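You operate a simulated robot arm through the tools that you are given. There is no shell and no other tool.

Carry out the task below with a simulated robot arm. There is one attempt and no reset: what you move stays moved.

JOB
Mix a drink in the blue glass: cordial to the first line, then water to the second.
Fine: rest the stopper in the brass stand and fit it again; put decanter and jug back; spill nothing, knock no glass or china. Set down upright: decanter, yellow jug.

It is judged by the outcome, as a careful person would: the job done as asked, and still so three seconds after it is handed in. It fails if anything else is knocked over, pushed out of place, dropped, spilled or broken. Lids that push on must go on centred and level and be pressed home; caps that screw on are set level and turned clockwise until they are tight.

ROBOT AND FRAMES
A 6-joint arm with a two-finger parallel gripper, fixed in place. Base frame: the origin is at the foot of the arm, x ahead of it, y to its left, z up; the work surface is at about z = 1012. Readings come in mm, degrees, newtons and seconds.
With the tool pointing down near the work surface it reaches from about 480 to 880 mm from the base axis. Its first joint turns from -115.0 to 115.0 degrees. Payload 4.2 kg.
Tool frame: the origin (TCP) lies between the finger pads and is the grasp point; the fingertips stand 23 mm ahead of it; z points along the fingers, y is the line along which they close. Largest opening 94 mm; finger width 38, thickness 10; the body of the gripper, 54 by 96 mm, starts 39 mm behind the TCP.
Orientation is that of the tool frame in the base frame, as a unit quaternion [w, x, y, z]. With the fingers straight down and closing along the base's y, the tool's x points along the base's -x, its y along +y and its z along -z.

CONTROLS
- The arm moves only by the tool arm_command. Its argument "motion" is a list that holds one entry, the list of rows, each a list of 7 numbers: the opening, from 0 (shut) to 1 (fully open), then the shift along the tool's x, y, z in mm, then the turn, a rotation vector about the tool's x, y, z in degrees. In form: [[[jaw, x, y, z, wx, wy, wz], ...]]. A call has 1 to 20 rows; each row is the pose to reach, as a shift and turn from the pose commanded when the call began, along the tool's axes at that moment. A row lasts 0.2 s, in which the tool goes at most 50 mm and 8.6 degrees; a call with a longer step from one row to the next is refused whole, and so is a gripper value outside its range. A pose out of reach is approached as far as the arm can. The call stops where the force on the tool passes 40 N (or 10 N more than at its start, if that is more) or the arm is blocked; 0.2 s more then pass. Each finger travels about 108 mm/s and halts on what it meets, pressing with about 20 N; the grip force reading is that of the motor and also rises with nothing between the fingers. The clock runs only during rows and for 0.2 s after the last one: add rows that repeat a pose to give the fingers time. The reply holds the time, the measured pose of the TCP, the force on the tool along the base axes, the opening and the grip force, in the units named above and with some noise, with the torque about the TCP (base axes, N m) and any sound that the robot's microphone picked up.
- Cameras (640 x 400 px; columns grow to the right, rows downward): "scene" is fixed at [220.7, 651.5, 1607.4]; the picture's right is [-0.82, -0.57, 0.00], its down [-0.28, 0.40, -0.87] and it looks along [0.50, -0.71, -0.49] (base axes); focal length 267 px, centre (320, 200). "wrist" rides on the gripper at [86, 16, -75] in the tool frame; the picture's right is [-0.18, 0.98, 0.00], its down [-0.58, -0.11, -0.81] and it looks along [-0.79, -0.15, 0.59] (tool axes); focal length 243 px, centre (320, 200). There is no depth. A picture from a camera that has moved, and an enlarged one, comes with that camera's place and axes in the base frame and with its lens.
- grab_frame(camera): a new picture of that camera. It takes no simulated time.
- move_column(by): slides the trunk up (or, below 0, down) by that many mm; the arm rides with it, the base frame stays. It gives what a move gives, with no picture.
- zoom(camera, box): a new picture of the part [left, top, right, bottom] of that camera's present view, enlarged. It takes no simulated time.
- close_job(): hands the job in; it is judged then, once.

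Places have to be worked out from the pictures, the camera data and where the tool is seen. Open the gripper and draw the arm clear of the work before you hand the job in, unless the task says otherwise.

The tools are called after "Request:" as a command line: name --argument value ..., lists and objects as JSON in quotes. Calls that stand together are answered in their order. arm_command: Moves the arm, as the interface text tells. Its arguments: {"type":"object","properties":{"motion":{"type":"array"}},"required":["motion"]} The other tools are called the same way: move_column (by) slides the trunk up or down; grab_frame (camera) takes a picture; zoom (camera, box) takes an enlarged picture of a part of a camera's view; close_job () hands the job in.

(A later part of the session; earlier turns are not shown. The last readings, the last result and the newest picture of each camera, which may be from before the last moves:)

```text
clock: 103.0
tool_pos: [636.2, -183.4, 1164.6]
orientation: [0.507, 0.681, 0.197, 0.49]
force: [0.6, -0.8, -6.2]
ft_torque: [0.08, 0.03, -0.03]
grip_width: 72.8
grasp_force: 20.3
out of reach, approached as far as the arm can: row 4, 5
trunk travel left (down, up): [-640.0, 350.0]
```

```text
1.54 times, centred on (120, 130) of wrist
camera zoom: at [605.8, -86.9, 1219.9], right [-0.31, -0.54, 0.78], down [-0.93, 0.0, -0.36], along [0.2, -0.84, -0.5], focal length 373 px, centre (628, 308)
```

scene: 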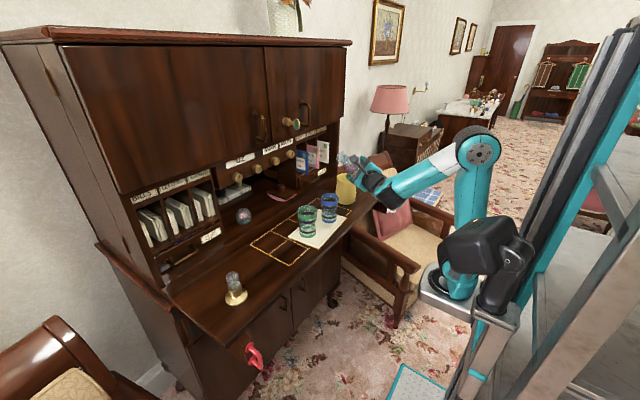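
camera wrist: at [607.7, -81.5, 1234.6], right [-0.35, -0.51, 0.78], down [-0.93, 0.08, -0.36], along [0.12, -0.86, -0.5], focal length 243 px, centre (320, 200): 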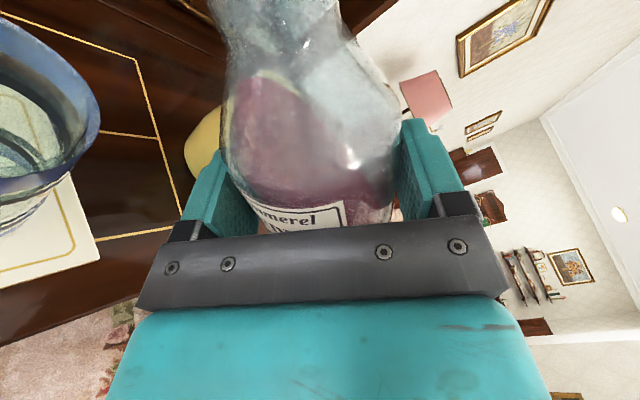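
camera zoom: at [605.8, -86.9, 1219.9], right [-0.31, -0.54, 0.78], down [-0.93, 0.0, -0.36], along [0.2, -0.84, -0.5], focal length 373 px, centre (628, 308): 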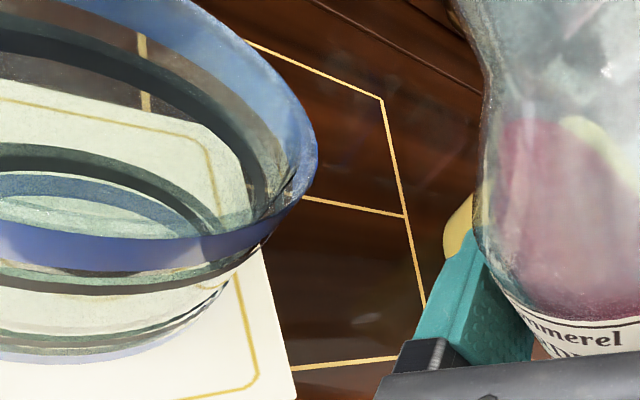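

The lip is already nearly in place: about 12 mm short of the glass's centre and 3 mm aside. I only need to come down. I'll lower to about z 1142, allowing a few mm outward, which the arm prefers.

Request:
arm_command --motion '[[[0.65, -2.7, -5, 1, 0, 0, 0], [0.65, -5.4, -10, 2, 0, 0, 0], [0.65, -8, -15, 3, 0, 0, 0], [0.65, -10.7, -20.3, 4.1, 0, 0, 0], [0.65, -10.7, -20.3, 4.1, 0, 0, 0]]]'

Request:
zoom --camera "scene" --box '[290, 140, 390, 230]'

Request:
grab_frame --camera "wrist"

```text
clock: 104.2
tool_pos: [645.7, -194.1, 1156.7]
orientation: [0.508, 0.681, 0.197, 0.489]
force: [1.3, -0.5, -5.6]
ft_torque: [0.03, 0.02, 0.0]
grip_width: 72.7
grasp_force: 19.9
out of reach, approached as far as the arm can: row 1, 2, 3, 4, 5
trunk travel left (down, up): [-640.0, 350.0]
```

```text
4.44 times, centred on (340, 185) of scene
camera zoom: at [220.7, 651.5, 1607.4], right [-0.82, -0.57, 0.0], down [-0.28, 0.4, -0.87], along [0.5, -0.71, -0.49], focal length 1186 px, centre (231, 267)
```

zoom: 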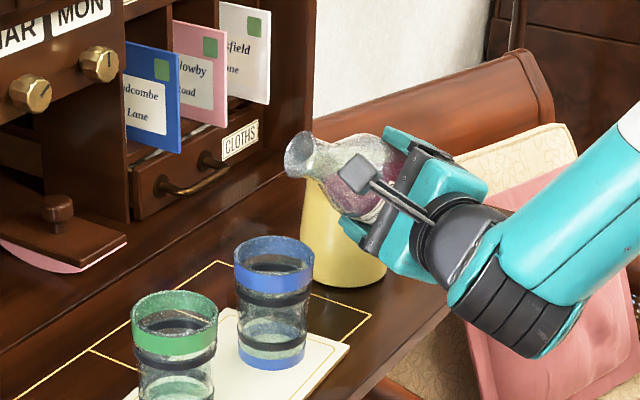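

```text
taken
camera wrist: at [615.1, -96.6, 1211.1], right [-0.3, -0.54, 0.78], down [-0.93, 0.0, -0.36], along [0.2, -0.84, -0.5], focal length 243 px, centre (320, 200)
```

wrist: 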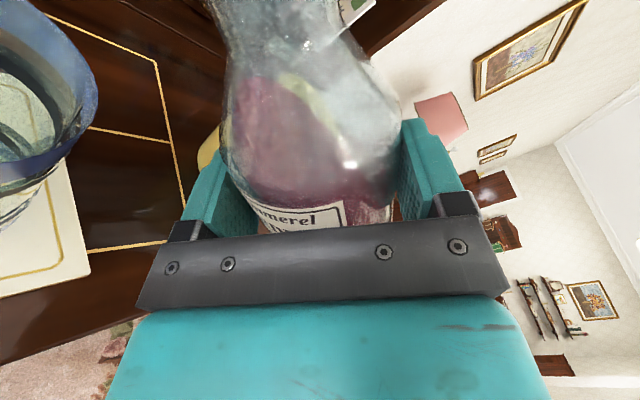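

The limit is the roll joint again; a little more tilt frees it. I'll tilt to 70°, just under the expected pouring angle, and then settle into the pour position at z 1140.

Request:
arm_command --motion '[[[0.65, 0, 0, 0, 0, 0, -3], [0.65, 0, 0, 0, 0, 0, -6], [0.65, 0, 0, 0, 0, 0, -8], [0.65, -1.5, -5.5, -4.3, 0, 0, -8], [0.65, -3, -11, -8.6, 0, 0, -8], [0.65, -4.4, -16.4, -12.8, 0, 0, -8], [0.65, -4.4, -16.4, -12.8, 0, 0, -8]]]'

Request:
zoom --camera "scene" --box '[300, 150, 380, 230]'

Request:
grab_frame --camera "wrist"

```text
clock: 105.8
tool_pos: [639.8, -186.8, 1145.6]
orientation: [0.541, 0.665, 0.243, 0.454]
force: [0.4, -0.8, -6.0]
ft_torque: [0.07, 0.04, 0.01]
grip_width: 72.8
grasp_force: 20.9
out of reach, approached as far as the arm can: row 6, 7
trunk travel left (down, up): [-640.0, 350.0]
```

```text
5.00 times, centred on (340, 190) of scene
camera zoom: at [220.7, 651.5, 1607.4], right [-0.82, -0.57, 0.0], down [-0.28, 0.4, -0.87], along [0.5, -0.71, -0.49], focal length 1334 px, centre (220, 250)
```

zoom: 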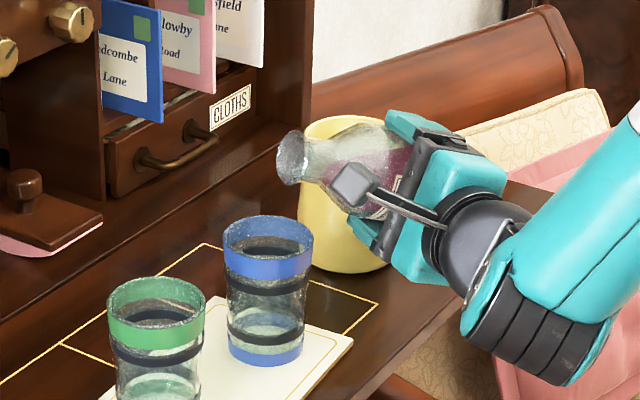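

```text
taken
camera wrist: at [612.8, -83.6, 1189.8], right [-0.25, -0.44, 0.86], down [-0.95, -0.04, -0.3], along [0.16, -0.9, -0.41], focal length 243 px, centre (320, 200)
```

wrist: 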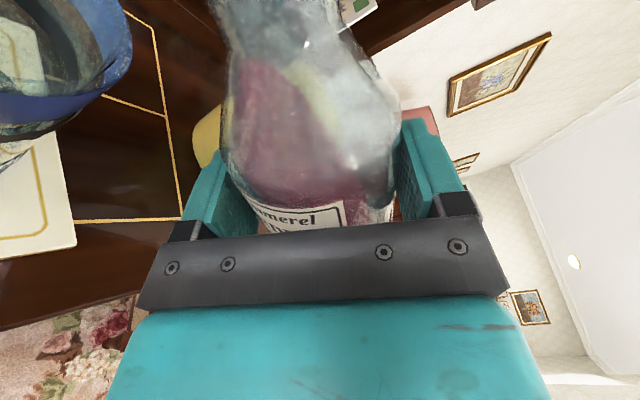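

The lip now hangs about 13 mm short of the glass's centre and 40 mm above the rim, at 70° tilt, and nothing is flowing yet. I'll tilt to 74° while easing down a little, and watch for the first flow.

Request:
arm_command --motion '[[[0.65, 0, 0, 0, 0, 0, -2], [0.65, -1, -3, -1, 0, 0, -4], [0.65, -2.4, -6.9, -2.4, 0, 0, -4]]]'

Request:
zoom --camera "scene" --box '[300, 160, 360, 230]'

Request:
zoom --camera "wrist" --box '[180, 0, 440, 220]'

```text
clock: 106.6
tool_pos: [639.9, -185.4, 1138.2]
orientation: [0.558, 0.656, 0.267, 0.434]
force: [0.0, -0.7, -6.1]
ft_torque: [0.04, 0.03, 0.05]
grip_width: 73.0
grasp_force: 20.0
trunk travel left (down, up): [-640.0, 350.0]
```

```text
5.71 times, centred on (330, 195) of scene
camera zoom: at [220.7, 651.5, 1607.4], right [-0.82, -0.57, 0.0], down [-0.28, 0.4, -0.87], along [0.5, -0.71, -0.49], focal length 1524 px, centre (263, 229)
```

zoom: 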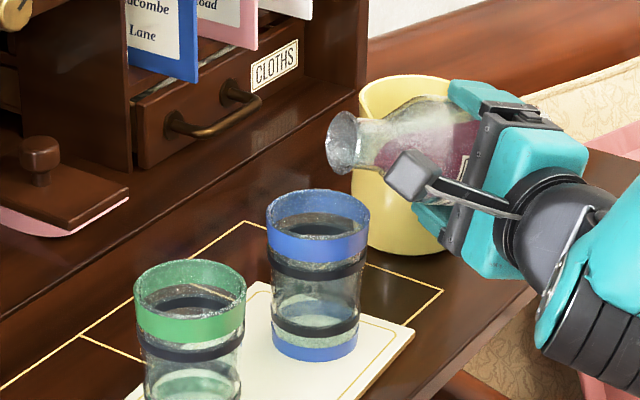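

```text
1.82 times, centred on (310, 110) of wrist
camera zoom: at [613.2, -80.3, 1177.0], right [-0.22, -0.39, 0.9], down [-0.96, -0.06, -0.26], along [0.15, -0.92, -0.36], focal length 441 px, centre (338, 364)
```

zoom: 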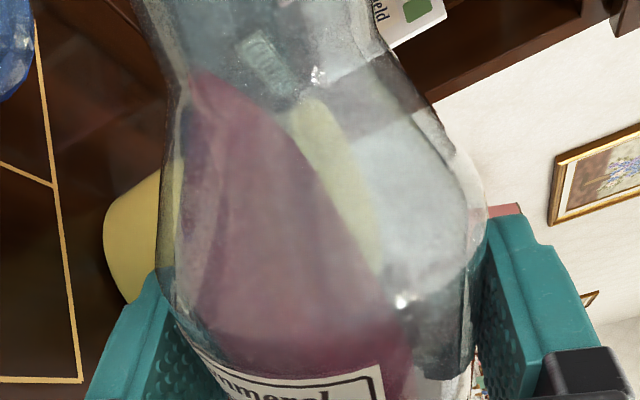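

The liquid has only reached the shoulder so far. I'll tilt further in small increments, raising slightly so the lip stays well above the rim.

Request:
arm_command --motion '[[[0.65, 0.3, 1, 0, 0, 0, -2], [0.65, 0.8, 2.9, 0, 0, 0, -4]]]'

Request:
zoom --camera "scene" --box '[300, 160, 360, 230]'

Request:
zoom --camera "wrist" --box '[180, 0, 440, 220]'

```text
clock: 107.2
tool_pos: [639.2, -185.8, 1142.1]
orientation: [0.572, 0.647, 0.289, 0.414]
force: [0.2, -0.1, -6.6]
ft_torque: [0.06, 0.04, 0.01]
grip_width: 72.8
grasp_force: 19.9
trunk travel left (down, up): [-640.0, 350.0]
```

```text
5.71 times, centred on (330, 195) of scene
camera zoom: at [220.7, 651.5, 1607.4], right [-0.82, -0.57, 0.0], down [-0.28, 0.4, -0.87], along [0.5, -0.71, -0.49], focal length 1524 px, centre (263, 229)
```

zoom: 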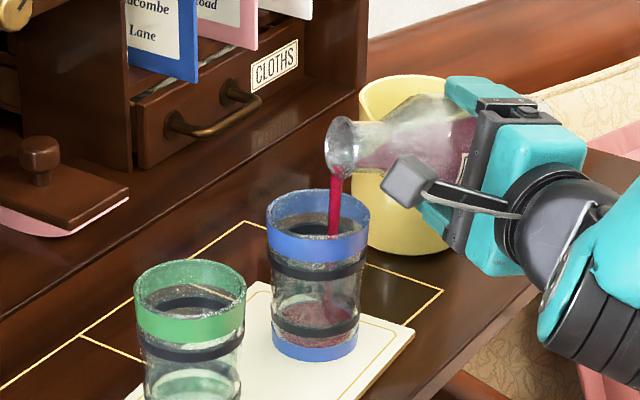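

```text
1.82 times, centred on (310, 110) of wrist
camera zoom: at [613.8, -77.5, 1174.7], right [-0.19, -0.33, 0.92], down [-0.97, -0.07, -0.22], along [0.14, -0.94, -0.31], focal length 441 px, centre (338, 364)
```

zoom: 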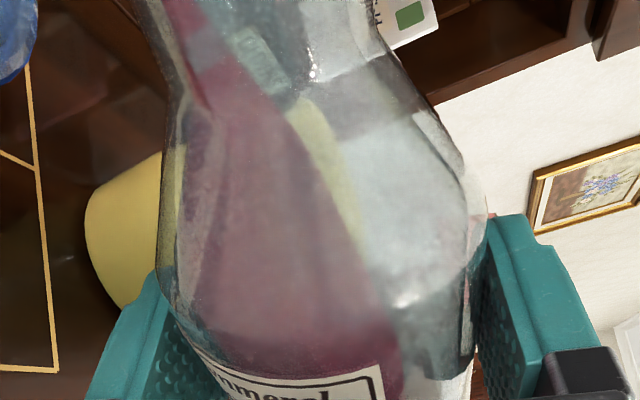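

The cordial is flowing, and the stream falls well inside the blue glass. I'll zoom to read the level right now, since no time passes while looking.

Request:
zoom --camera "scene" --box '[316, 180, 346, 222]'

```text
9.52 times, centred on (331, 201) of scene
camera zoom: at [220.7, 651.5, 1607.4], right [-0.82, -0.57, 0.0], down [-0.28, 0.4, -0.87], along [0.5, -0.71, -0.49], focal length 2541 px, centre (215, 190)
```

zoom: 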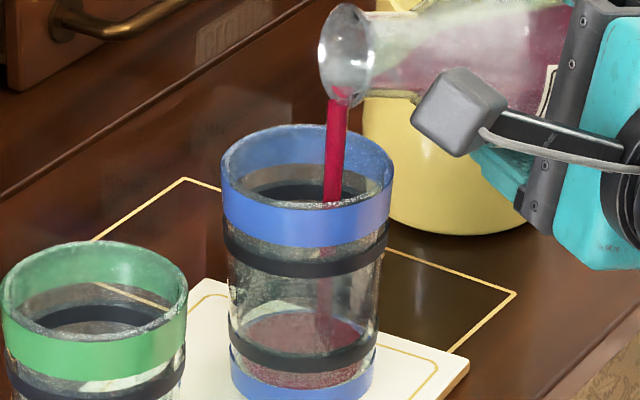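

The level is about 5 mm above the glass floor, and the first line (centre of the lower dark band) needs roughly 15 mm more. I'll hold this tilt for one short row and look again.

Request:
arm_command --motion '[[[0.65, 0, 0, 0, 0, 0, 0]]]'

Request:
zoom --camera "scene" --box '[316, 180, 346, 222]'

```text
clock: 107.6
tool_pos: [638.1, -185.8, 1141.4]
orientation: [0.572, 0.646, 0.289, 0.414]
force: [0.7, 0.3, -5.3]
ft_torque: [0.06, 0.05, 0.0]
grip_width: 72.8
grasp_force: 20.7
trunk travel left (down, up): [-640.0, 350.0]
```

```text
9.52 times, centred on (331, 201) of scene
camera zoom: at [220.7, 651.5, 1607.4], right [-0.82, -0.57, 0.0], down [-0.28, 0.4, -0.87], along [0.5, -0.71, -0.49], focal length 2541 px, centre (215, 190)
```

zoom: 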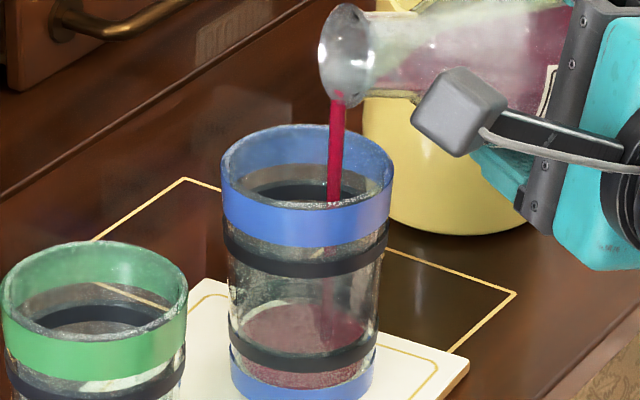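

It rose about 5 mm in 0.4 s and needs roughly 10 mm more. I'll hold one more row.

Request:
arm_command --motion '[[[0.65, 0, 0, 0, 0, 0, 0]]]'

Request:
zoom --camera "scene" --box '[316, 180, 346, 222]'

```text
clock: 108.0
tool_pos: [639.0, -185.2, 1140.9]
orientation: [0.572, 0.646, 0.289, 0.414]
force: [0.0, 0.3, -6.7]
ft_torque: [0.06, 0.02, 0.0]
grip_width: 72.7
grasp_force: 20.4
trunk travel left (down, up): [-640.0, 350.0]
```

```text
9.52 times, centred on (331, 201) of scene
camera zoom: at [220.7, 651.5, 1607.4], right [-0.82, -0.57, 0.0], down [-0.28, 0.4, -0.87], along [0.5, -0.71, -0.49], focal length 2541 px, centre (215, 190)
```

zoom: 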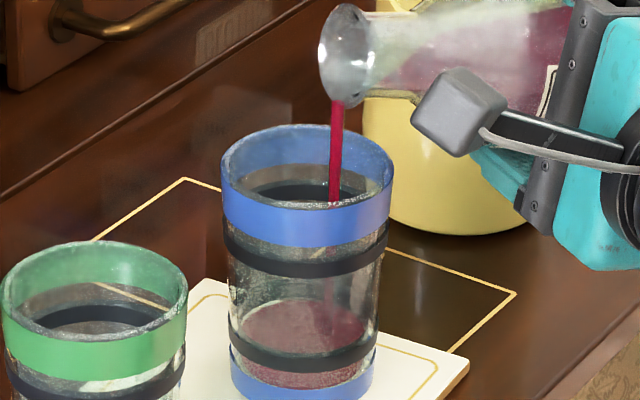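

The flow is slackening. I'll take a tighter zoom to read the level against the lower band.

Request:
zoom --camera "scene" --box '[320, 202, 342, 224]'

```text
16.00 times, centred on (331, 213) of scene
camera zoom: at [220.7, 651.5, 1607.4], right [-0.82, -0.57, 0.0], down [-0.28, 0.4, -0.87], along [0.5, -0.71, -0.49], focal length 4268 px, centre (144, -8)
```

zoom: 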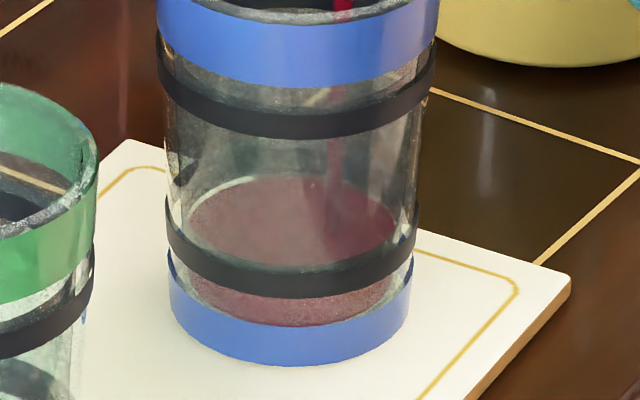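

Now it's clear: the surface is at the band's lower edge, about 6 mm short of the middle of the first line. The flow is slowing, so I'll tilt 1.5° more for one row.

Request:
arm_command --motion '[[[0.65, 0.2, 1, 0, 0, 0, -1.5]]]'

Request:
zoom --camera "scene" --box '[320, 202, 342, 224]'

Request:
zoom --camera "scene" --box '[316, 180, 346, 222]'

```text
clock: 108.4
tool_pos: [638.9, -185.6, 1141.2]
orientation: [0.578, 0.642, 0.298, 0.407]
force: [-0.2, -0.5, -5.9]
ft_torque: [0.05, 0.0, 0.01]
grip_width: 72.7
grasp_force: 20.8
trunk travel left (down, up): [-640.0, 350.0]
```

```text
16.00 times, centred on (331, 213) of scene
camera zoom: at [220.7, 651.5, 1607.4], right [-0.82, -0.57, 0.0], down [-0.28, 0.4, -0.87], along [0.5, -0.71, -0.49], focal length 4268 px, centre (144, -8)
```

zoom: 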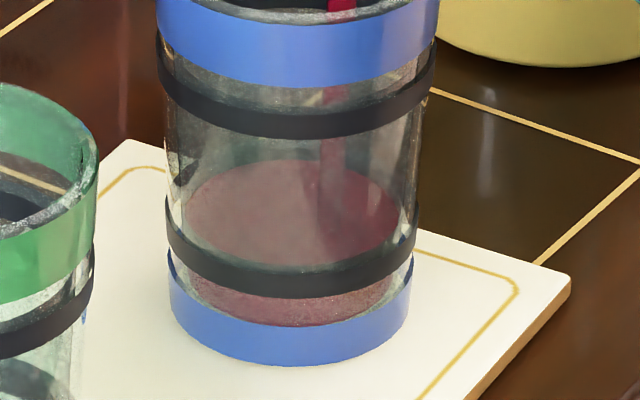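

```text
9.52 times, centred on (331, 201) of scene
camera zoom: at [220.7, 651.5, 1607.4], right [-0.82, -0.57, 0.0], down [-0.28, 0.4, -0.87], along [0.5, -0.71, -0.49], focal length 2541 px, centre (215, 190)
```

zoom: 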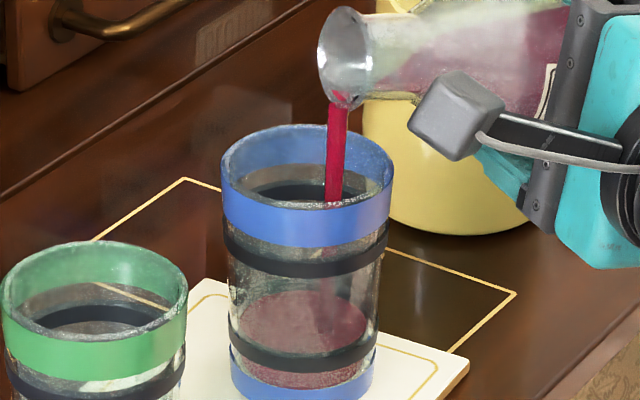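

The surface is now about 1.5 mm below the middle of the line, so I'll stop here and tilt back promptly.

Request:
arm_command --motion '[[[0.65, 0, 0, 0, 0, 0, 8.4], [0.65, 0, 0, 0, 0, 0, 14]]]'

Request:
zoom --camera "scene" --box '[320, 202, 342, 224]'

Request:
zoom --camera "scene" --box '[310, 170, 360, 225]'

```text
clock: 109.0
tool_pos: [643.2, -190.0, 1152.5]
orientation: [0.523, 0.674, 0.218, 0.474]
force: [0.2, -0.1, -5.3]
ft_torque: [0.06, 0.03, 0.03]
grip_width: 72.4
grasp_force: 20.4
out of reach, approached as far as the arm can: row 2
trunk travel left (down, up): [-640.0, 350.0]
```

```text
16.00 times, centred on (331, 213) of scene
camera zoom: at [220.7, 651.5, 1607.4], right [-0.82, -0.57, 0.0], down [-0.28, 0.4, -0.87], along [0.5, -0.71, -0.49], focal length 4268 px, centre (144, -8)
```

zoom: 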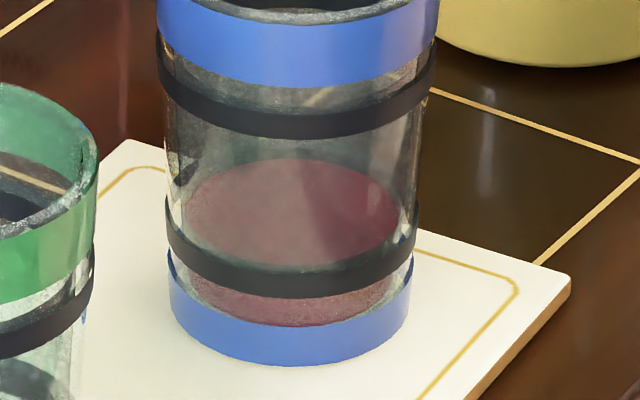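

```text
7.27 times, centred on (335, 198) of scene
camera zoom: at [220.7, 651.5, 1607.4], right [-0.82, -0.57, 0.0], down [-0.28, 0.4, -0.87], along [0.5, -0.71, -0.49], focal length 1940 px, centre (211, 218)
```

zoom: 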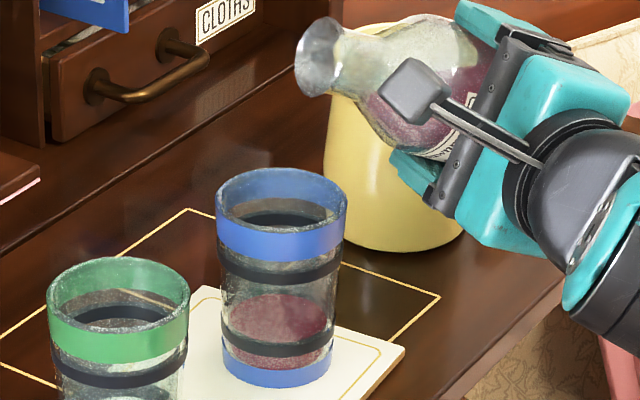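

The flow stopped cleanly, with the surface inside the first line's band and nothing spilled. Now I'll raise the decanter straight up, still tilted, before carrying it back.

Request:
arm_command --motion '[[[0.65, 5, 11, 0, 0, 0, 0], [0.65, 12, 27, 0, 0, 0, 0], [0.65, 20.6, 45.6, 0, 0, 0, 0], [0.65, 20.6, 45.6, 0, 0, 0, 0]]]'

Request:
zoom --camera "scene" --box '[290, 130, 390, 240]'

```text
clock: 110.0
tool_pos: [642.8, -189.0, 1204.5]
orientation: [0.523, 0.674, 0.217, 0.474]
force: [0.4, -0.2, -6.0]
ft_torque: [0.04, 0.03, 0.03]
grip_width: 72.9
grasp_force: 19.3
trunk travel left (down, up): [-640.0, 350.0]
```

```text
3.64 times, centred on (340, 185) of scene
camera zoom: at [220.7, 651.5, 1607.4], right [-0.82, -0.57, 0.0], down [-0.28, 0.4, -0.87], along [0.5, -0.71, -0.49], focal length 970 px, centre (247, 254)
```

zoom: 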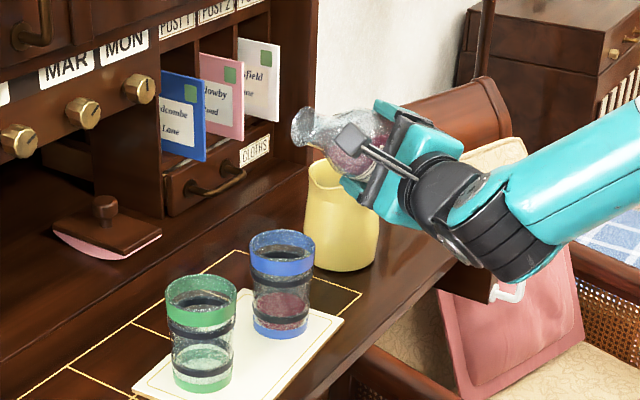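

Raised cleanly. Now I'll swing back, slowly, to the decanter's side of the desk at z 1205.

Request:
arm_command --motion '[[[0.65, 14.4, -6.4, -8.2, 1.53, 3.39, 0], [0.65, 28.8, -12.8, -16.4, 3.06, 6.79, 0], [0.65, 43.2, -19.2, -24.7, 4.58, 10.2, 0], [0.65, 57.6, -25.6, -32.9, 6.1, 13.6, 0], [0.65, 71.9, -32, -41.1, 7.64, 17, 0], [0.65, 86.3, -38.4, -49.3, 9.2, 20.4, 0], [0.65, 100.7, -44.8, -57.5, 10.7, 23.8, 0], [0.65, 115.1, -51.2, -65.7, 12.2, 27.2, 0], [0.65, 129.5, -57.6, -74, 13.8, 30.6, 0], [0.65, 143.9, -64, -82.2, 15.3, 33.9, 0], [0.65, 158.3, -70.4, -90.4, 16.8, 37.3, 0], [0.65, 172.7, -76.8, -98.6, 18.3, 40.7, 0], [0.65, 187.1, -83.2, -106.8, 19.9, 44.1, 0], [0.65, 201.4, -89.6, -115, 21.4, 47.5, 0], [0.65, 215.8, -96, -123.3, 22.9, 50.9, 0], [0.65, 230.2, -102.4, -131.5, 24.4, 54.3, 0], [0.65, 244.6, -108.8, -139.7, 26, 57.7, 0], [0.65, 259, -115.2, -147.9, 27.5, 61.1, 0]]]'

Request:
grab_frame --camera "scene"

```text
clock: 113.8
tool_pos: [656.0, 130.0, 1203.5]
orientation: [0.174, 0.442, 0.551, 0.686]
force: [-0.1, 0.2, -5.9]
ft_torque: [0.0, 0.07, -0.03]
grip_width: 72.7
grasp_force: 20.3
trunk travel left (down, up): [-640.0, 350.0]
```

```text
taken
```

scene: 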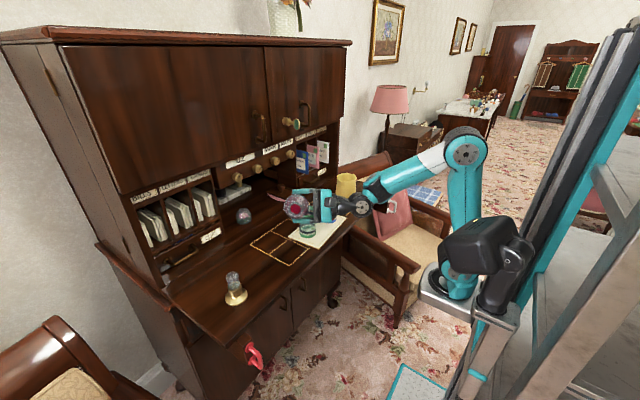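

Back on the decanter's side. I'll reduce the tilt to 40° and then move in above its original spot at z 1155.

Request:
arm_command --motion '[[[0.65, 0, 0, 0, 0, 0, 4.3], [0.65, 0, 0, 0, 0, 0, 8.5], [0.65, 0, 0, 0, 0, 0, 12.8], [0.65, 0, 0, 0, 0, 0, 17], [0.65, 0, 0, 0, 0, 0, 21.3], [0.65, 0, 0, 0, 0, 0, 25.5], [0.65, 0.8, -9.3, 16.5, 0, 0, 25.5], [0.65, 1.6, -18.6, 33, 0, 0, 25.5], [0.65, 2.5, -27.9, 49.4, 0, 0, 25.5], [0.65, 3.3, -37.1, 65.9, 0, 0, 25.5], [0.65, 4.1, -46.4, 82.3, 0, 0, 25.5], [0.65, 4.9, -55.7, 98.8, 0, 0, 25.5], [0.65, 4.9, -55.7, 98.8, 0, 0, 25.5]]]'

Request:
grab_frame --camera "wrist"

Request:
zoom --camera "scene" --box '[220, 170, 370, 290]'

```text
clock: 116.6
tool_pos: [720.3, 211.1, 1154.6]
orientation: [0.019, 0.553, 0.44, 0.707]
force: [-1.4, -0.2, -5.4]
ft_torque: [0.0, 0.07, -0.01]
grip_width: 72.9
grasp_force: 19.3
trunk travel left (down, up): [-640.0, 350.0]
```

```text
taken
camera wrist: at [633.0, 201.1, 1230.5], right [0.52, -0.69, 0.49], down [-0.47, -0.72, -0.52], along [0.71, 0.04, -0.7], focal length 243 px, centre (320, 200)
```

wrist: 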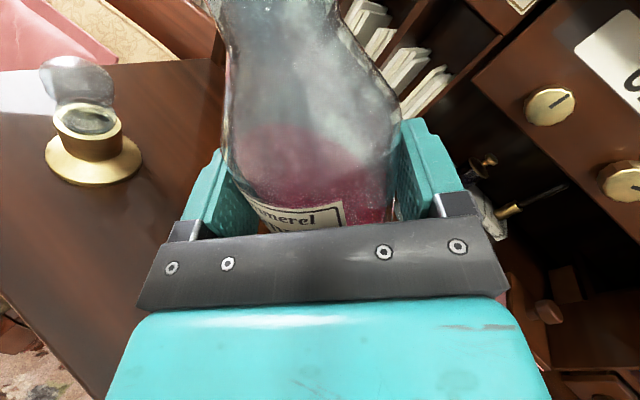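

```text
3.33 times, centred on (295, 230) of scene
camera zoom: at [220.7, 651.5, 1607.4], right [-0.82, -0.57, 0.0], down [-0.28, 0.4, -0.87], along [0.5, -0.71, -0.49], focal length 889 px, centre (403, 100)
```

zoom: 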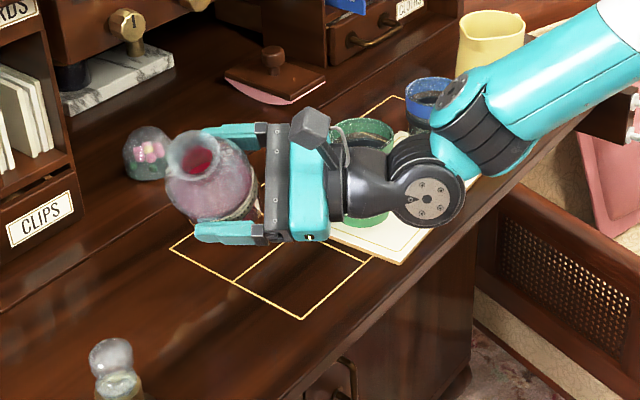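

The camera reading matches the outbound pass within a millimetre. I'll bring the decanter upright while lowering it to about 20 mm above the desk.

Request:
arm_command --motion '[[[0.65, 0, 0, 0, 0, 0, 3], [0.65, -2, -2, 0, 0, 0, 6.5], [0.65, -5, -4, 0, 0, 0, 10], [0.65, -9, -8, 0, 0, 0, 14], [0.65, -14, -12, 0, 0, 0, 18], [0.65, -19, -16, 0, 0, 0, 22], [0.65, -24, -20, 0, 0, 0, 26], [0.65, -29, -24, 0, 0, 0, 30], [0.65, -34, -28, 0, 0, 0, 34], [0.65, -39, -32, 0, 0, 0, 37], [0.65, -43, -36, 0, 0, 0, 39], [0.65, -45.9, -38.6, 0, 0, 0, 40], [0.65, -45.9, -38.6, 0, 0, 0, 40]]]'

Request:
grab_frame --camera "wrist"

Request:
zoom --camera "scene" --box '[235, 190, 365, 290]'

```text
clock: 119.4
tool_pos: [718.5, 211.4, 1095.3]
orientation: [-0.224, 0.67, 0.224, 0.671]
force: [0.5, -0.4, -5.8]
ft_torque: [-0.03, 0.04, 0.01]
grip_width: 72.9
grasp_force: 20.0
trunk travel left (down, up): [-640.0, 350.0]
```

```text
taken
camera wrist: at [668.0, 153.9, 1181.0], right [0.59, -0.78, -0.18], down [-0.71, -0.4, -0.58], along [0.38, 0.47, -0.79], focal length 243 px, centre (320, 200)
```

wrist: 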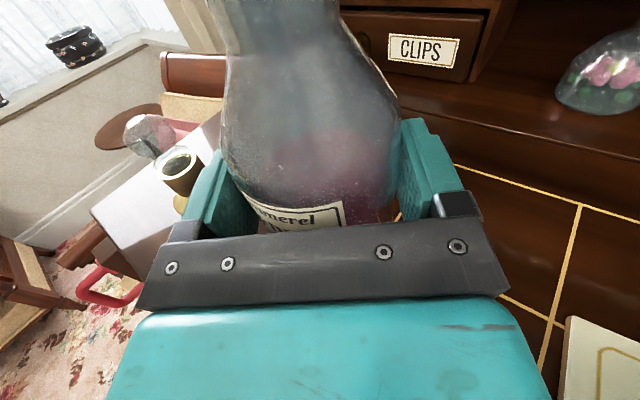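

```text
4.00 times, centred on (300, 240) of scene
camera zoom: at [220.7, 651.5, 1607.4], right [-0.82, -0.57, 0.0], down [-0.28, 0.4, -0.87], along [0.5, -0.71, -0.49], focal length 1067 px, centre (400, 40)
```

zoom: 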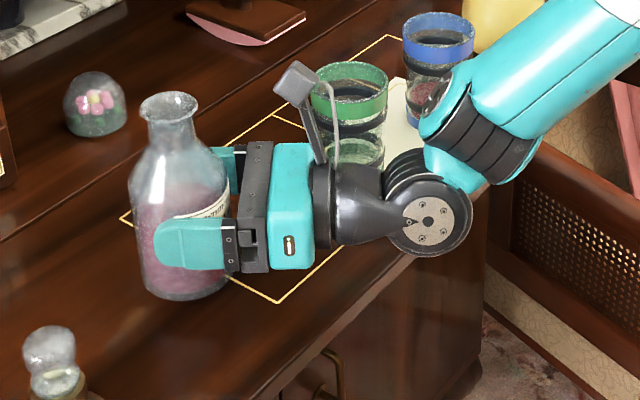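

It's upright at the departure pose within about 0.5 mm. I'll set it down slowly on its original spot and feel for contact.

Request:
arm_command --motion '[[[0.65, -6, 0, 0, 0, 0, 0], [0.65, -11, 0, 0, 0, 0, 0], [0.65, -15, 0, 0, 0, 0, 0], [0.65, -17, 0, 0, 0, 0, 0], [0.65, -18.5, 0, 0, 0, 0, 0]]]'

```text
clock: 120.6
tool_pos: [719.3, 210.5, 1077.1]
orientation: [-0.224, 0.669, 0.225, 0.672]
force: [-1.0, -0.4, -3.4]
ft_torque: [-0.09, 0.16, -0.02]
grip_width: 72.9
grasp_force: 19.9
trunk travel left (down, up): [-640.0, 350.0]
```

The load is already partly on the desk (down from 6 N to 3.4 N). One more small step to take the weight off fully.

Request:
arm_command --motion '[[[0.65, -0.6, 0, 0, 0, 0, 0], [0.65, -0.9, 0, 0, 0, 0, 0]]]'

Request:
zoom --camera "scene" --box '[235, 190, 365, 290]'

```text
clock: 121.2
tool_pos: [718.9, 211.4, 1077.8]
orientation: [-0.223, 0.669, 0.225, 0.673]
force: [1.3, -1.2, 3.8]
ft_torque: [-0.26, 0.14, 0.07]
grip_width: 72.9
grasp_force: 19.6
trunk travel left (down, up): [-640.0, 350.0]
```

```text
4.00 times, centred on (300, 240) of scene
camera zoom: at [220.7, 651.5, 1607.4], right [-0.82, -0.57, 0.0], down [-0.28, 0.4, -0.87], along [0.5, -0.71, -0.49], focal length 1067 px, centre (400, 40)
```

zoom: 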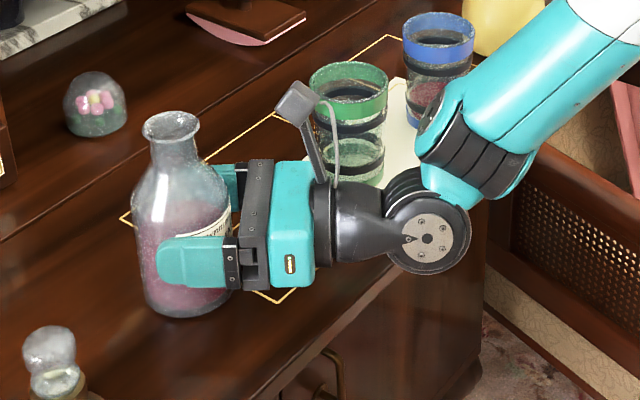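

The decanter is fully seated on the desk in its original place. I'll open the fingers wide now.

Request:
arm_command --motion '[[[0.8, 0.3, 0, 0, 0, 0, 0], [0.9, 0.3, 0, 0, 0, 0, 0], [1, 0.3, 0, 0, 0, 0, 0], [1, 0.3, 0, 0, 0, 0, 0]]]'

Request:
grab_frame --camera "wrist"

Request:
zoom --camera "scene" --box '[235, 190, 365, 290]'

```text
clock: 122.2
tool_pos: [718.4, 212.0, 1076.2]
orientation: [-0.224, 0.67, 0.225, 0.671]
force: [0.0, -0.1, 0.3]
ft_torque: [0.01, 0.03, 0.01]
grip_width: 94.2
grasp_force: 0.1
trunk travel left (down, up): [-640.0, 350.0]
```

```text
taken
camera wrist: at [667.8, 154.4, 1163.4], right [0.59, -0.78, -0.18], down [-0.71, -0.4, -0.58], along [0.38, 0.47, -0.79], focal length 243 px, centre (320, 200)
```

wrist: 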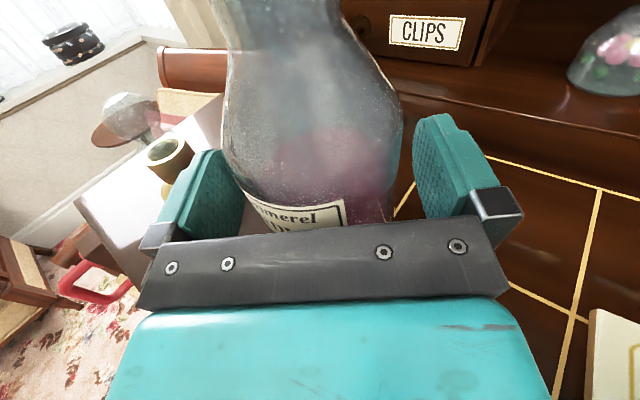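

```text
4.00 times, centred on (300, 240) of scene
camera zoom: at [220.7, 651.5, 1607.4], right [-0.82, -0.57, 0.0], down [-0.28, 0.4, -0.87], along [0.5, -0.71, -0.49], focal length 1067 px, centre (400, 40)
```

zoom: 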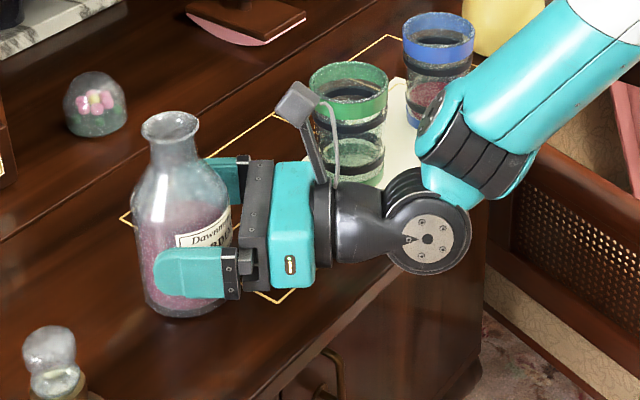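

The decanter stands where it was, label unchanged, and the fingers are clear. I'll back straight out, then raise and roll the tool to return to a downward pose for the stopper.

Request:
arm_command --motion '[[[1, 0, 0, -15, 0, 0, 0], [1, 0, 0, -35, 0, 0, 0], [1, 0, 0, -60, 0, 0, 0], [1, 0, 0, -85, 0, 0, 0], [1, 10, 0, -110, 0, 0, 0], [1, 35, 0, -125, 0, 0, 0], [1, 45, 0, -125, 0, 0, -8], [1, 45, 0, -125, 0, 0, -16], [1, 45, 0, -125, 0, 0, -24], [1, 45, 0, -125, 0, 0, -32], [1, 45, 0, -125, 0, 0, -40], [1, 45, 0, -125, 0, 0, -48], [1, 45, 0, -125, 0, 0, -56], [1, 45, 0, -125, 0, 0, -62]]]'

Request:
zoom --camera "scene" --box '[220, 170, 370, 290]'

```text
clock: 125.2
tool_pos: [619.3, 135.8, 1122.7]
orientation: [0.155, 0.458, 0.538, 0.691]
force: [0.4, -0.7, 1.0]
ft_torque: [-0.02, 0.01, -0.03]
grip_width: 94.1
grasp_force: 0.1
trunk travel left (down, up): [-640.0, 350.0]
```

```text
3.33 times, centred on (295, 230) of scene
camera zoom: at [220.7, 651.5, 1607.4], right [-0.82, -0.57, 0.0], down [-0.28, 0.4, -0.87], along [0.5, -0.71, -0.49], focal length 889 px, centre (403, 100)
```

zoom: 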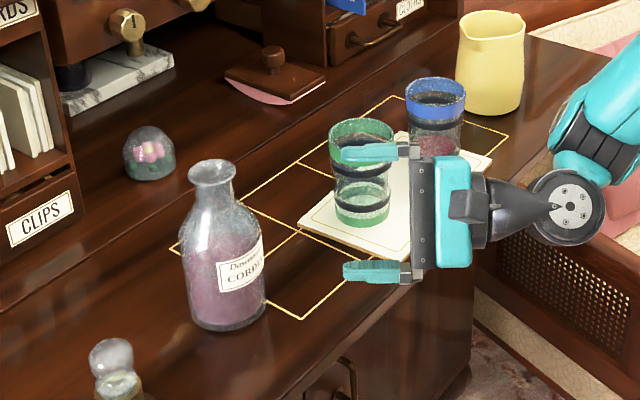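

All clear. I'll raise by 100 mm and pitch the tool down 60°, in the natural configuration.

Request:
arm_command --motion '[[[1, 15.5, 29.5, 0, 0, 0, 0], [1, 31, 59, 0, 0, 0, 0], [1, 46.6, 88.6, 0, 0, 0, 0], [1, 46.6, 88.6, 0, 6.6, -3.5, 0], [1, 46.6, 88.6, 0, 13.2, -7, 0], [1, 46.6, 88.6, 0, 19.9, -10.5, 0], [1, 46.6, 88.6, 0, 26.5, -14, 0], [1, 46.6, 88.6, 0, 33.1, -17.6, 0], [1, 46.6, 88.6, 0, 39.8, -21.1, 0], [1, 46.6, 88.6, 0, 46.4, -24.6, 0], [1, 46.6, 88.6, 0, 53, -28.1, 0]]]'

Request:
grab_frame --camera "scene"

```text
clock: 127.6
tool_pos: [618.8, 135.5, 1222.4]
orientation: [0.057, 0.626, 0.735, 0.253]
force: [0.6, -0.2, -0.4]
ft_torque: [-0.02, -0.04, -0.01]
grip_width: 94.2
grasp_force: 0.1
trunk travel left (down, up): [-640.0, 350.0]
```

```text
taken
```

scene: 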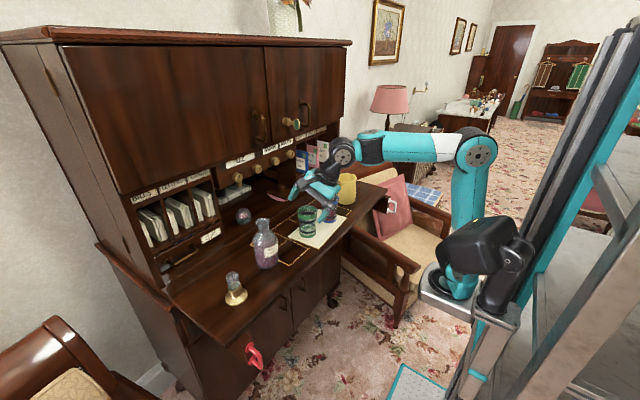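

That works as modelled. I'll turn the tool to the original straight-down orientation here (about 85° of rotation, in open air).

Request:
arm_command --motion '[[[1, 0, 0, 0, 2.66, 0.6, -6.57], [1, 0, 0, 0, 5.32, 1.2, -13.1], [1, 0, 0, 0, 7.98, 1.8, -19.7], [1, 0, 0, 0, 10.6, 2.4, -26.3], [1, 0, 0, 0, 13.3, 3, -32.8], [1, 0, 0, 0, 15.95, 3.6, -39.4], [1, 0, 0, 0, 18.6, 4.2, -46], [1, 0, 0, 0, 21.3, 4.8, -52.5], [1, 0, 0, 0, 23.9, 5.4, -59.1], [1, 0, 0, 0, 26.6, 6, -65.7], [1, 0, 0, 0, 29.2, 6.6, -72.2], [1, 0, 0, 0, 31.9, 7.2, -78.8]]]'

Request:
move_column --by 150

Request:
grab_frame --camera "scene"

```text
clock: 130.2
tool_pos: [620.0, 136.3, 1223.9]
orientation: [0.001, 0.0, 1.0, 0.0]
force: [0.4, -0.5, -0.7]
ft_torque: [0.03, 0.01, 0.01]
grip_width: 94.1
grasp_force: 0.1
out of reach, approached as far as the arm can: row 11
trunk travel left (down, up): [-640.0, 350.0]
```

```text
clock: 132.0
tool_pos: [618.2, 136.3, 1372.7]
orientation: [-0.001, 0.0, 1.0, 0.0]
force: [0.3, 0.5, 0.7]
ft_torque: [-0.03, -0.03, -0.02]
grip_width: 94.2
grasp_force: 0.0
trunk travel left (down, up): [-790.0, 200.0]
```

```text
taken
```

scene: 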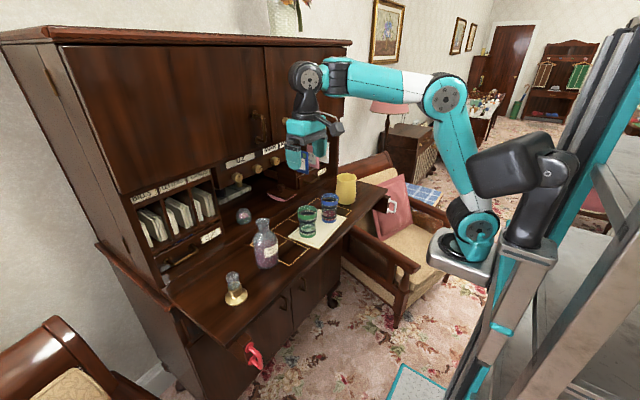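

Back in the straight-down pose with the trunk partly raised. I'll move above the stopper in the brass stand, at z 1190, and check the alignment.

Request:
arm_command --motion '[[[1, -10, 29, 30, 0, 0, 0], [1, -20, 58, 60, 0, 0, 0], [0.9, -30, 90, 90, 0, 0, 0], [0.8, -42, 125, 110, 0, 0, 0], [0.75, -55, 160, 125, 0, 0, 0], [0.75, -67, 195, 140, 0, 0, 0], [0.75, -78.2, 229.4, 155, 0, 0, 0], [0.75, -78.2, 229.4, 182.7, 0, 0, 0], [0.75, -78.2, 229.4, 182.7, 0, 0, 0]]]'

Request:
grab_frame --camera "wrist"

Request:
zoom --camera "scene" --box '[200, 220, 290, 310]'

```text
clock: 134.0
tool_pos: [689.6, 344.1, 1191.6]
orientation: [0.001, 0.001, 1.0, -0.001]
force: [-0.3, -0.8, -0.4]
ft_torque: [-0.02, 0.01, -0.04]
grip_width: 70.7
grasp_force: 0.0
out of reach, approached as far as the arm can: row 7, 8, 9
trunk travel left (down, up): [-790.0, 200.0]
```

```text
taken
camera wrist: at [602.7, 360.3, 1264.7], right [0.18, 0.98, 0.0], down [0.58, -0.11, 0.81], along [0.79, -0.15, -0.59], focal length 243 px, centre (320, 200)
```

wrist: 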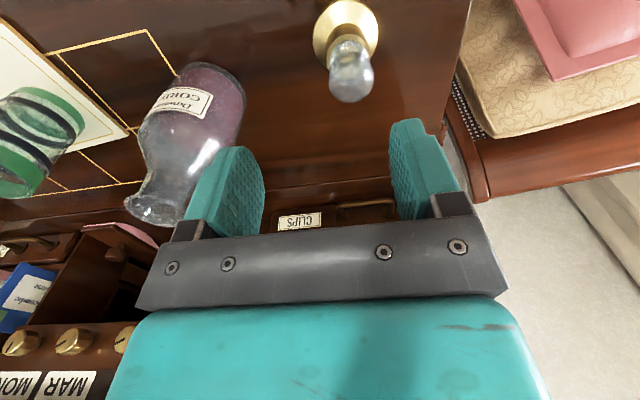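

```text
4.44 times, centred on (245, 265) of scene
camera zoom: at [220.7, 651.5, 1607.4], right [-0.82, -0.57, 0.0], down [-0.28, 0.4, -0.87], along [0.5, -0.71, -0.49], focal length 1186 px, centre (653, -89)
```

zoom: 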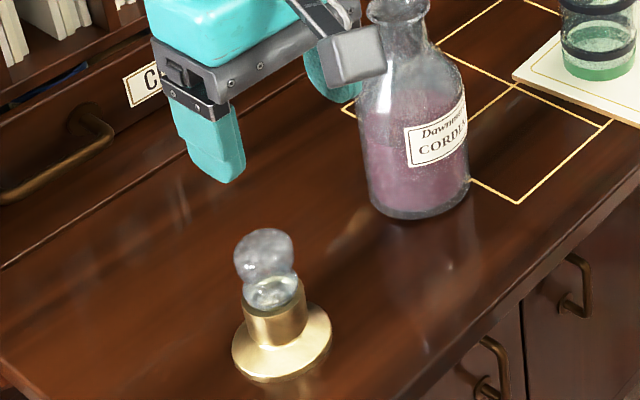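

It's at the edge of reach with the trunk this low. I'll raise the trunk the remaining 110 mm to its original height, then come down over the stopper again.

Request:
move_column --by 110

Request:
arm_command --motion '[[[0.75, 0, 0, 40, 0, 0, 0], [0.75, 0, 0, 85, 0, 0, 0], [0.75, 0, 5, 120, 0, 0, 0], [0.75, -5, 15, 130, 0, 0, 0], [0.75, -8.5, 21.4, 140, 0, 0, 0], [0.75, -8.5, 21.4, 140, 0, 0, 0]]]'

Request:
zoom --camera "wrist" --box '[240, 0, 400, 160]'

Request:
zoom --camera "scene" --box '[210, 230, 270, 310]'

```text
clock: 135.4
tool_pos: [690.1, 343.3, 1300.6]
orientation: [0.0, 0.001, 1.0, 0.0]
force: [0.8, 0.8, -0.4]
ft_torque: [-0.01, 0.01, -0.01]
grip_width: 70.3
grasp_force: 0.0
trunk travel left (down, up): [-900.0, 90.0]
```

```text
clock: 136.8
tool_pos: [698.5, 365.5, 1160.9]
orientation: [0.0, 0.001, 1.0, 0.0]
force: [0.7, 0.3, -0.2]
ft_torque: [0.0, -0.01, -0.05]
grip_width: 70.3
grasp_force: 0.1
trunk travel left (down, up): [-900.0, 90.0]
```

```text
2.50 times, centred on (320, 80) of wrist
camera zoom: at [611.5, 382.2, 1235.5], right [0.19, 0.98, 0.0], down [0.58, -0.11, 0.81], along [0.79, -0.15, -0.59], focal length 606 px, centre (320, 500)
```

zoom: 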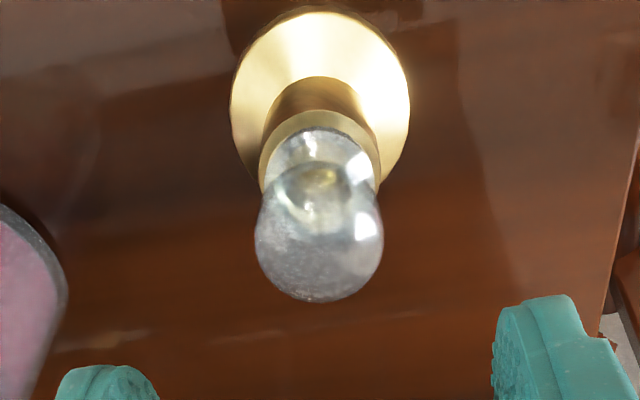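

```text
5.00 times, centred on (240, 270) of scene
camera zoom: at [220.7, 651.5, 1607.4], right [-0.82, -0.57, 0.0], down [-0.28, 0.4, -0.87], along [0.5, -0.71, -0.49], focal length 1334 px, centre (720, -150)
```

zoom: 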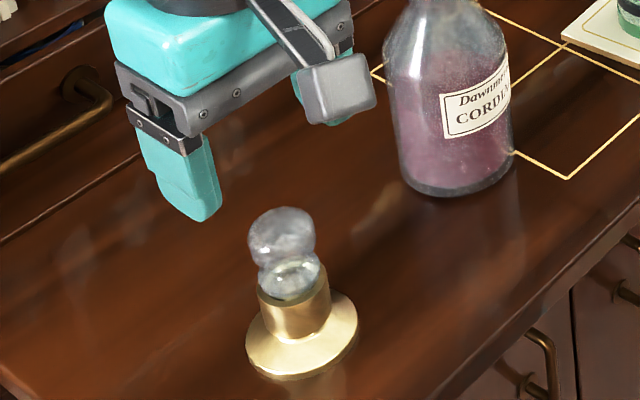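

The knob is centred under the gripper. I'll go down 75 mm to the release height and grip the stopper as before.

Request:
arm_command --motion '[[[0.75, 0.3, -0.4, 20, 0, 0, 0], [0.75, 0.3, -0.4, 40, 0, 0, 0], [0.75, 0.3, -0.4, 58, 0, 0, 0], [0.75, 0.3, -0.4, 70, 0, 0, 0], [0.75, 0.3, -0.4, 75.3, 0, 0, 0], [0.75, 0.3, -0.4, 75.3, 0, 0, 0]]]'

Request:
zoom --camera "wrist" --box '[220, 60, 420, 240]'

```text
clock: 138.2
tool_pos: [698.3, 364.6, 1085.3]
orientation: [0.0, 0.001, 1.0, -0.001]
force: [0.3, 0.7, 0.7]
ft_torque: [-0.04, -0.05, 0.04]
grip_width: 70.6
grasp_force: 0.1
trunk travel left (down, up): [-900.0, 90.0]
```

```text
2.22 times, centred on (320, 150) of wrist
camera zoom: at [611.0, 381.0, 1159.2], right [0.19, 0.98, 0.0], down [0.58, -0.11, 0.81], along [0.79, -0.15, -0.59], focal length 539 px, centre (320, 311)
```

zoom: 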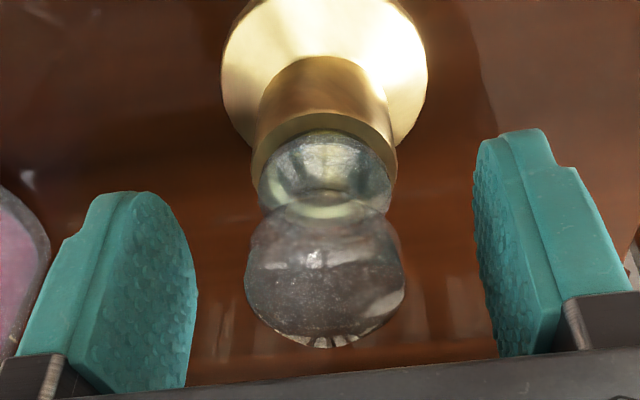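

The knob sits about 1 mm towards +y. I'll trim that and raise 1 mm to match the earlier grip, then close.

Request:
arm_command --motion '[[[0.75, 0, 1, -0.8, 0, 0, 0], [0.6, 0, 1, -0.8, 0, 0, 0], [0.45, 0, 1, -0.8, 0, 0, 0], [0.3, 0, 1, -0.8, 0, 0, 0], [0.2, 0, 1, -0.8, 0, 0, 0], [0.2, 0, 1, -0.8, 0, 0, 0]]]'

Request:
zoom --camera "wrist" --box '[220, 60, 420, 240]'

Request:
zoom --camera "scene" --box '[215, 255, 255, 305]'

```text
clock: 139.6
tool_pos: [697.4, 364.7, 1086.7]
orientation: [0.0, 0.001, 1.0, 0.001]
force: [0.2, -0.1, -0.5]
ft_torque: [0.0, -0.05, -0.01]
grip_width: 32.7
grasp_force: 19.9
trunk travel left (down, up): [-900.0, 90.0]
```

```text
2.22 times, centred on (320, 150) of wrist
camera zoom: at [611.0, 381.9, 1160.3], right [0.19, 0.98, 0.0], down [0.58, -0.11, 0.81], along [0.79, -0.15, -0.59], focal length 539 px, centre (320, 311)
```

zoom: 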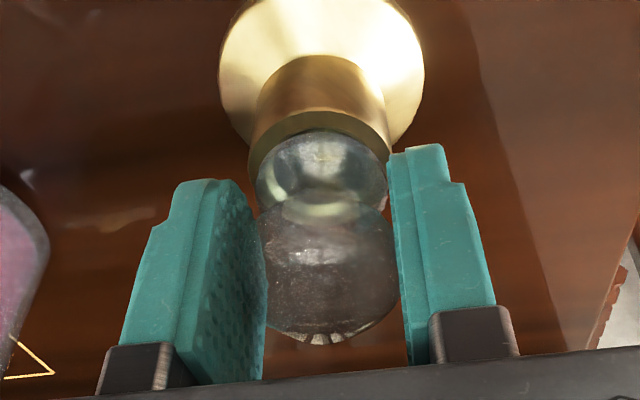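

```text
8.00 times, centred on (235, 280) of scene
camera zoom: at [220.7, 651.5, 1607.4], right [-0.82, -0.57, 0.0], down [-0.28, 0.4, -0.87], along [0.5, -0.71, -0.49], focal length 2134 px, centre (1000, -440)
```

zoom: 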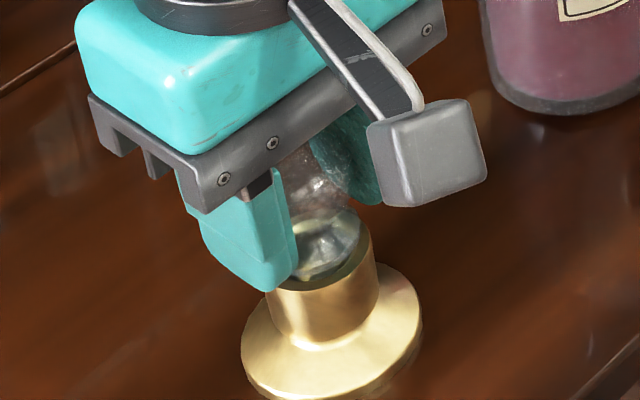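

The stopper is gripped again in the same relation as before. I'll lift it straight out of the stand.

Request:
arm_command --motion '[[[0.2, 0, 0, -4, 0, 0, 0], [0.2, 0, 0, -10, 0, 0, 0], [0.2, 0, 0, -18, 0, 0, 0], [0.2, 0, 0, -30, 0, 0, 0], [0.2, 0, 0, -50, 0, 0, 0], [0.2, 0, 0, -75, 0, 0, 0], [0.2, 0, 0, -88, 0, 0, 0]]]'

Request:
zoom --camera "scene" --box '[205, 225, 265, 305]'

Request:
zoom --camera "wrist" --box '[220, 0, 420, 240]'

```text
clock: 141.2
tool_pos: [699.9, 366.0, 1173.3]
orientation: [0.0, 0.001, 1.0, 0.0]
force: [0.2, -0.5, -0.5]
ft_torque: [0.01, 0.0, 0.05]
grip_width: 32.9
grasp_force: 19.9
trunk travel left (down, up): [-900.0, 90.0]
```

```text
5.00 times, centred on (235, 265) of scene
camera zoom: at [220.7, 651.5, 1607.4], right [-0.82, -0.57, 0.0], down [-0.28, 0.4, -0.87], along [0.5, -0.71, -0.49], focal length 1334 px, centre (745, -125)
```

zoom: 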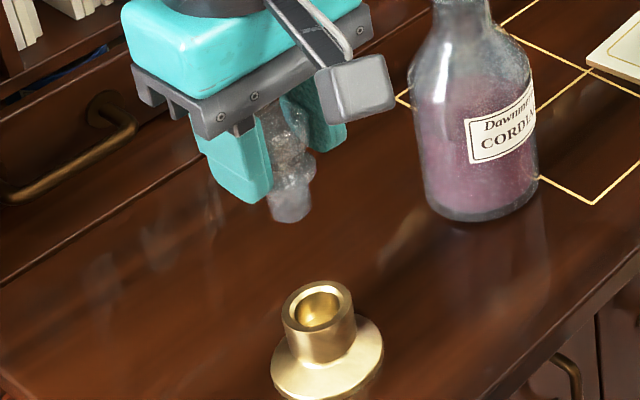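

```text
1.67 times, centred on (320, 120) of wrist
camera zoom: at [612.2, 382.7, 1248.2], right [0.19, 0.98, 0.0], down [0.58, -0.11, 0.81], along [0.79, -0.15, -0.59], focal length 404 px, centre (320, 333)
```

zoom: 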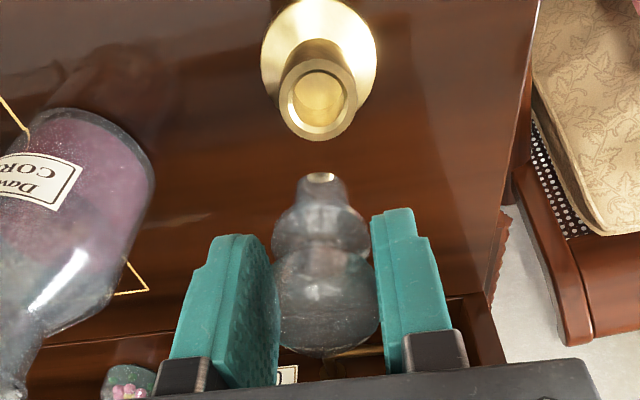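

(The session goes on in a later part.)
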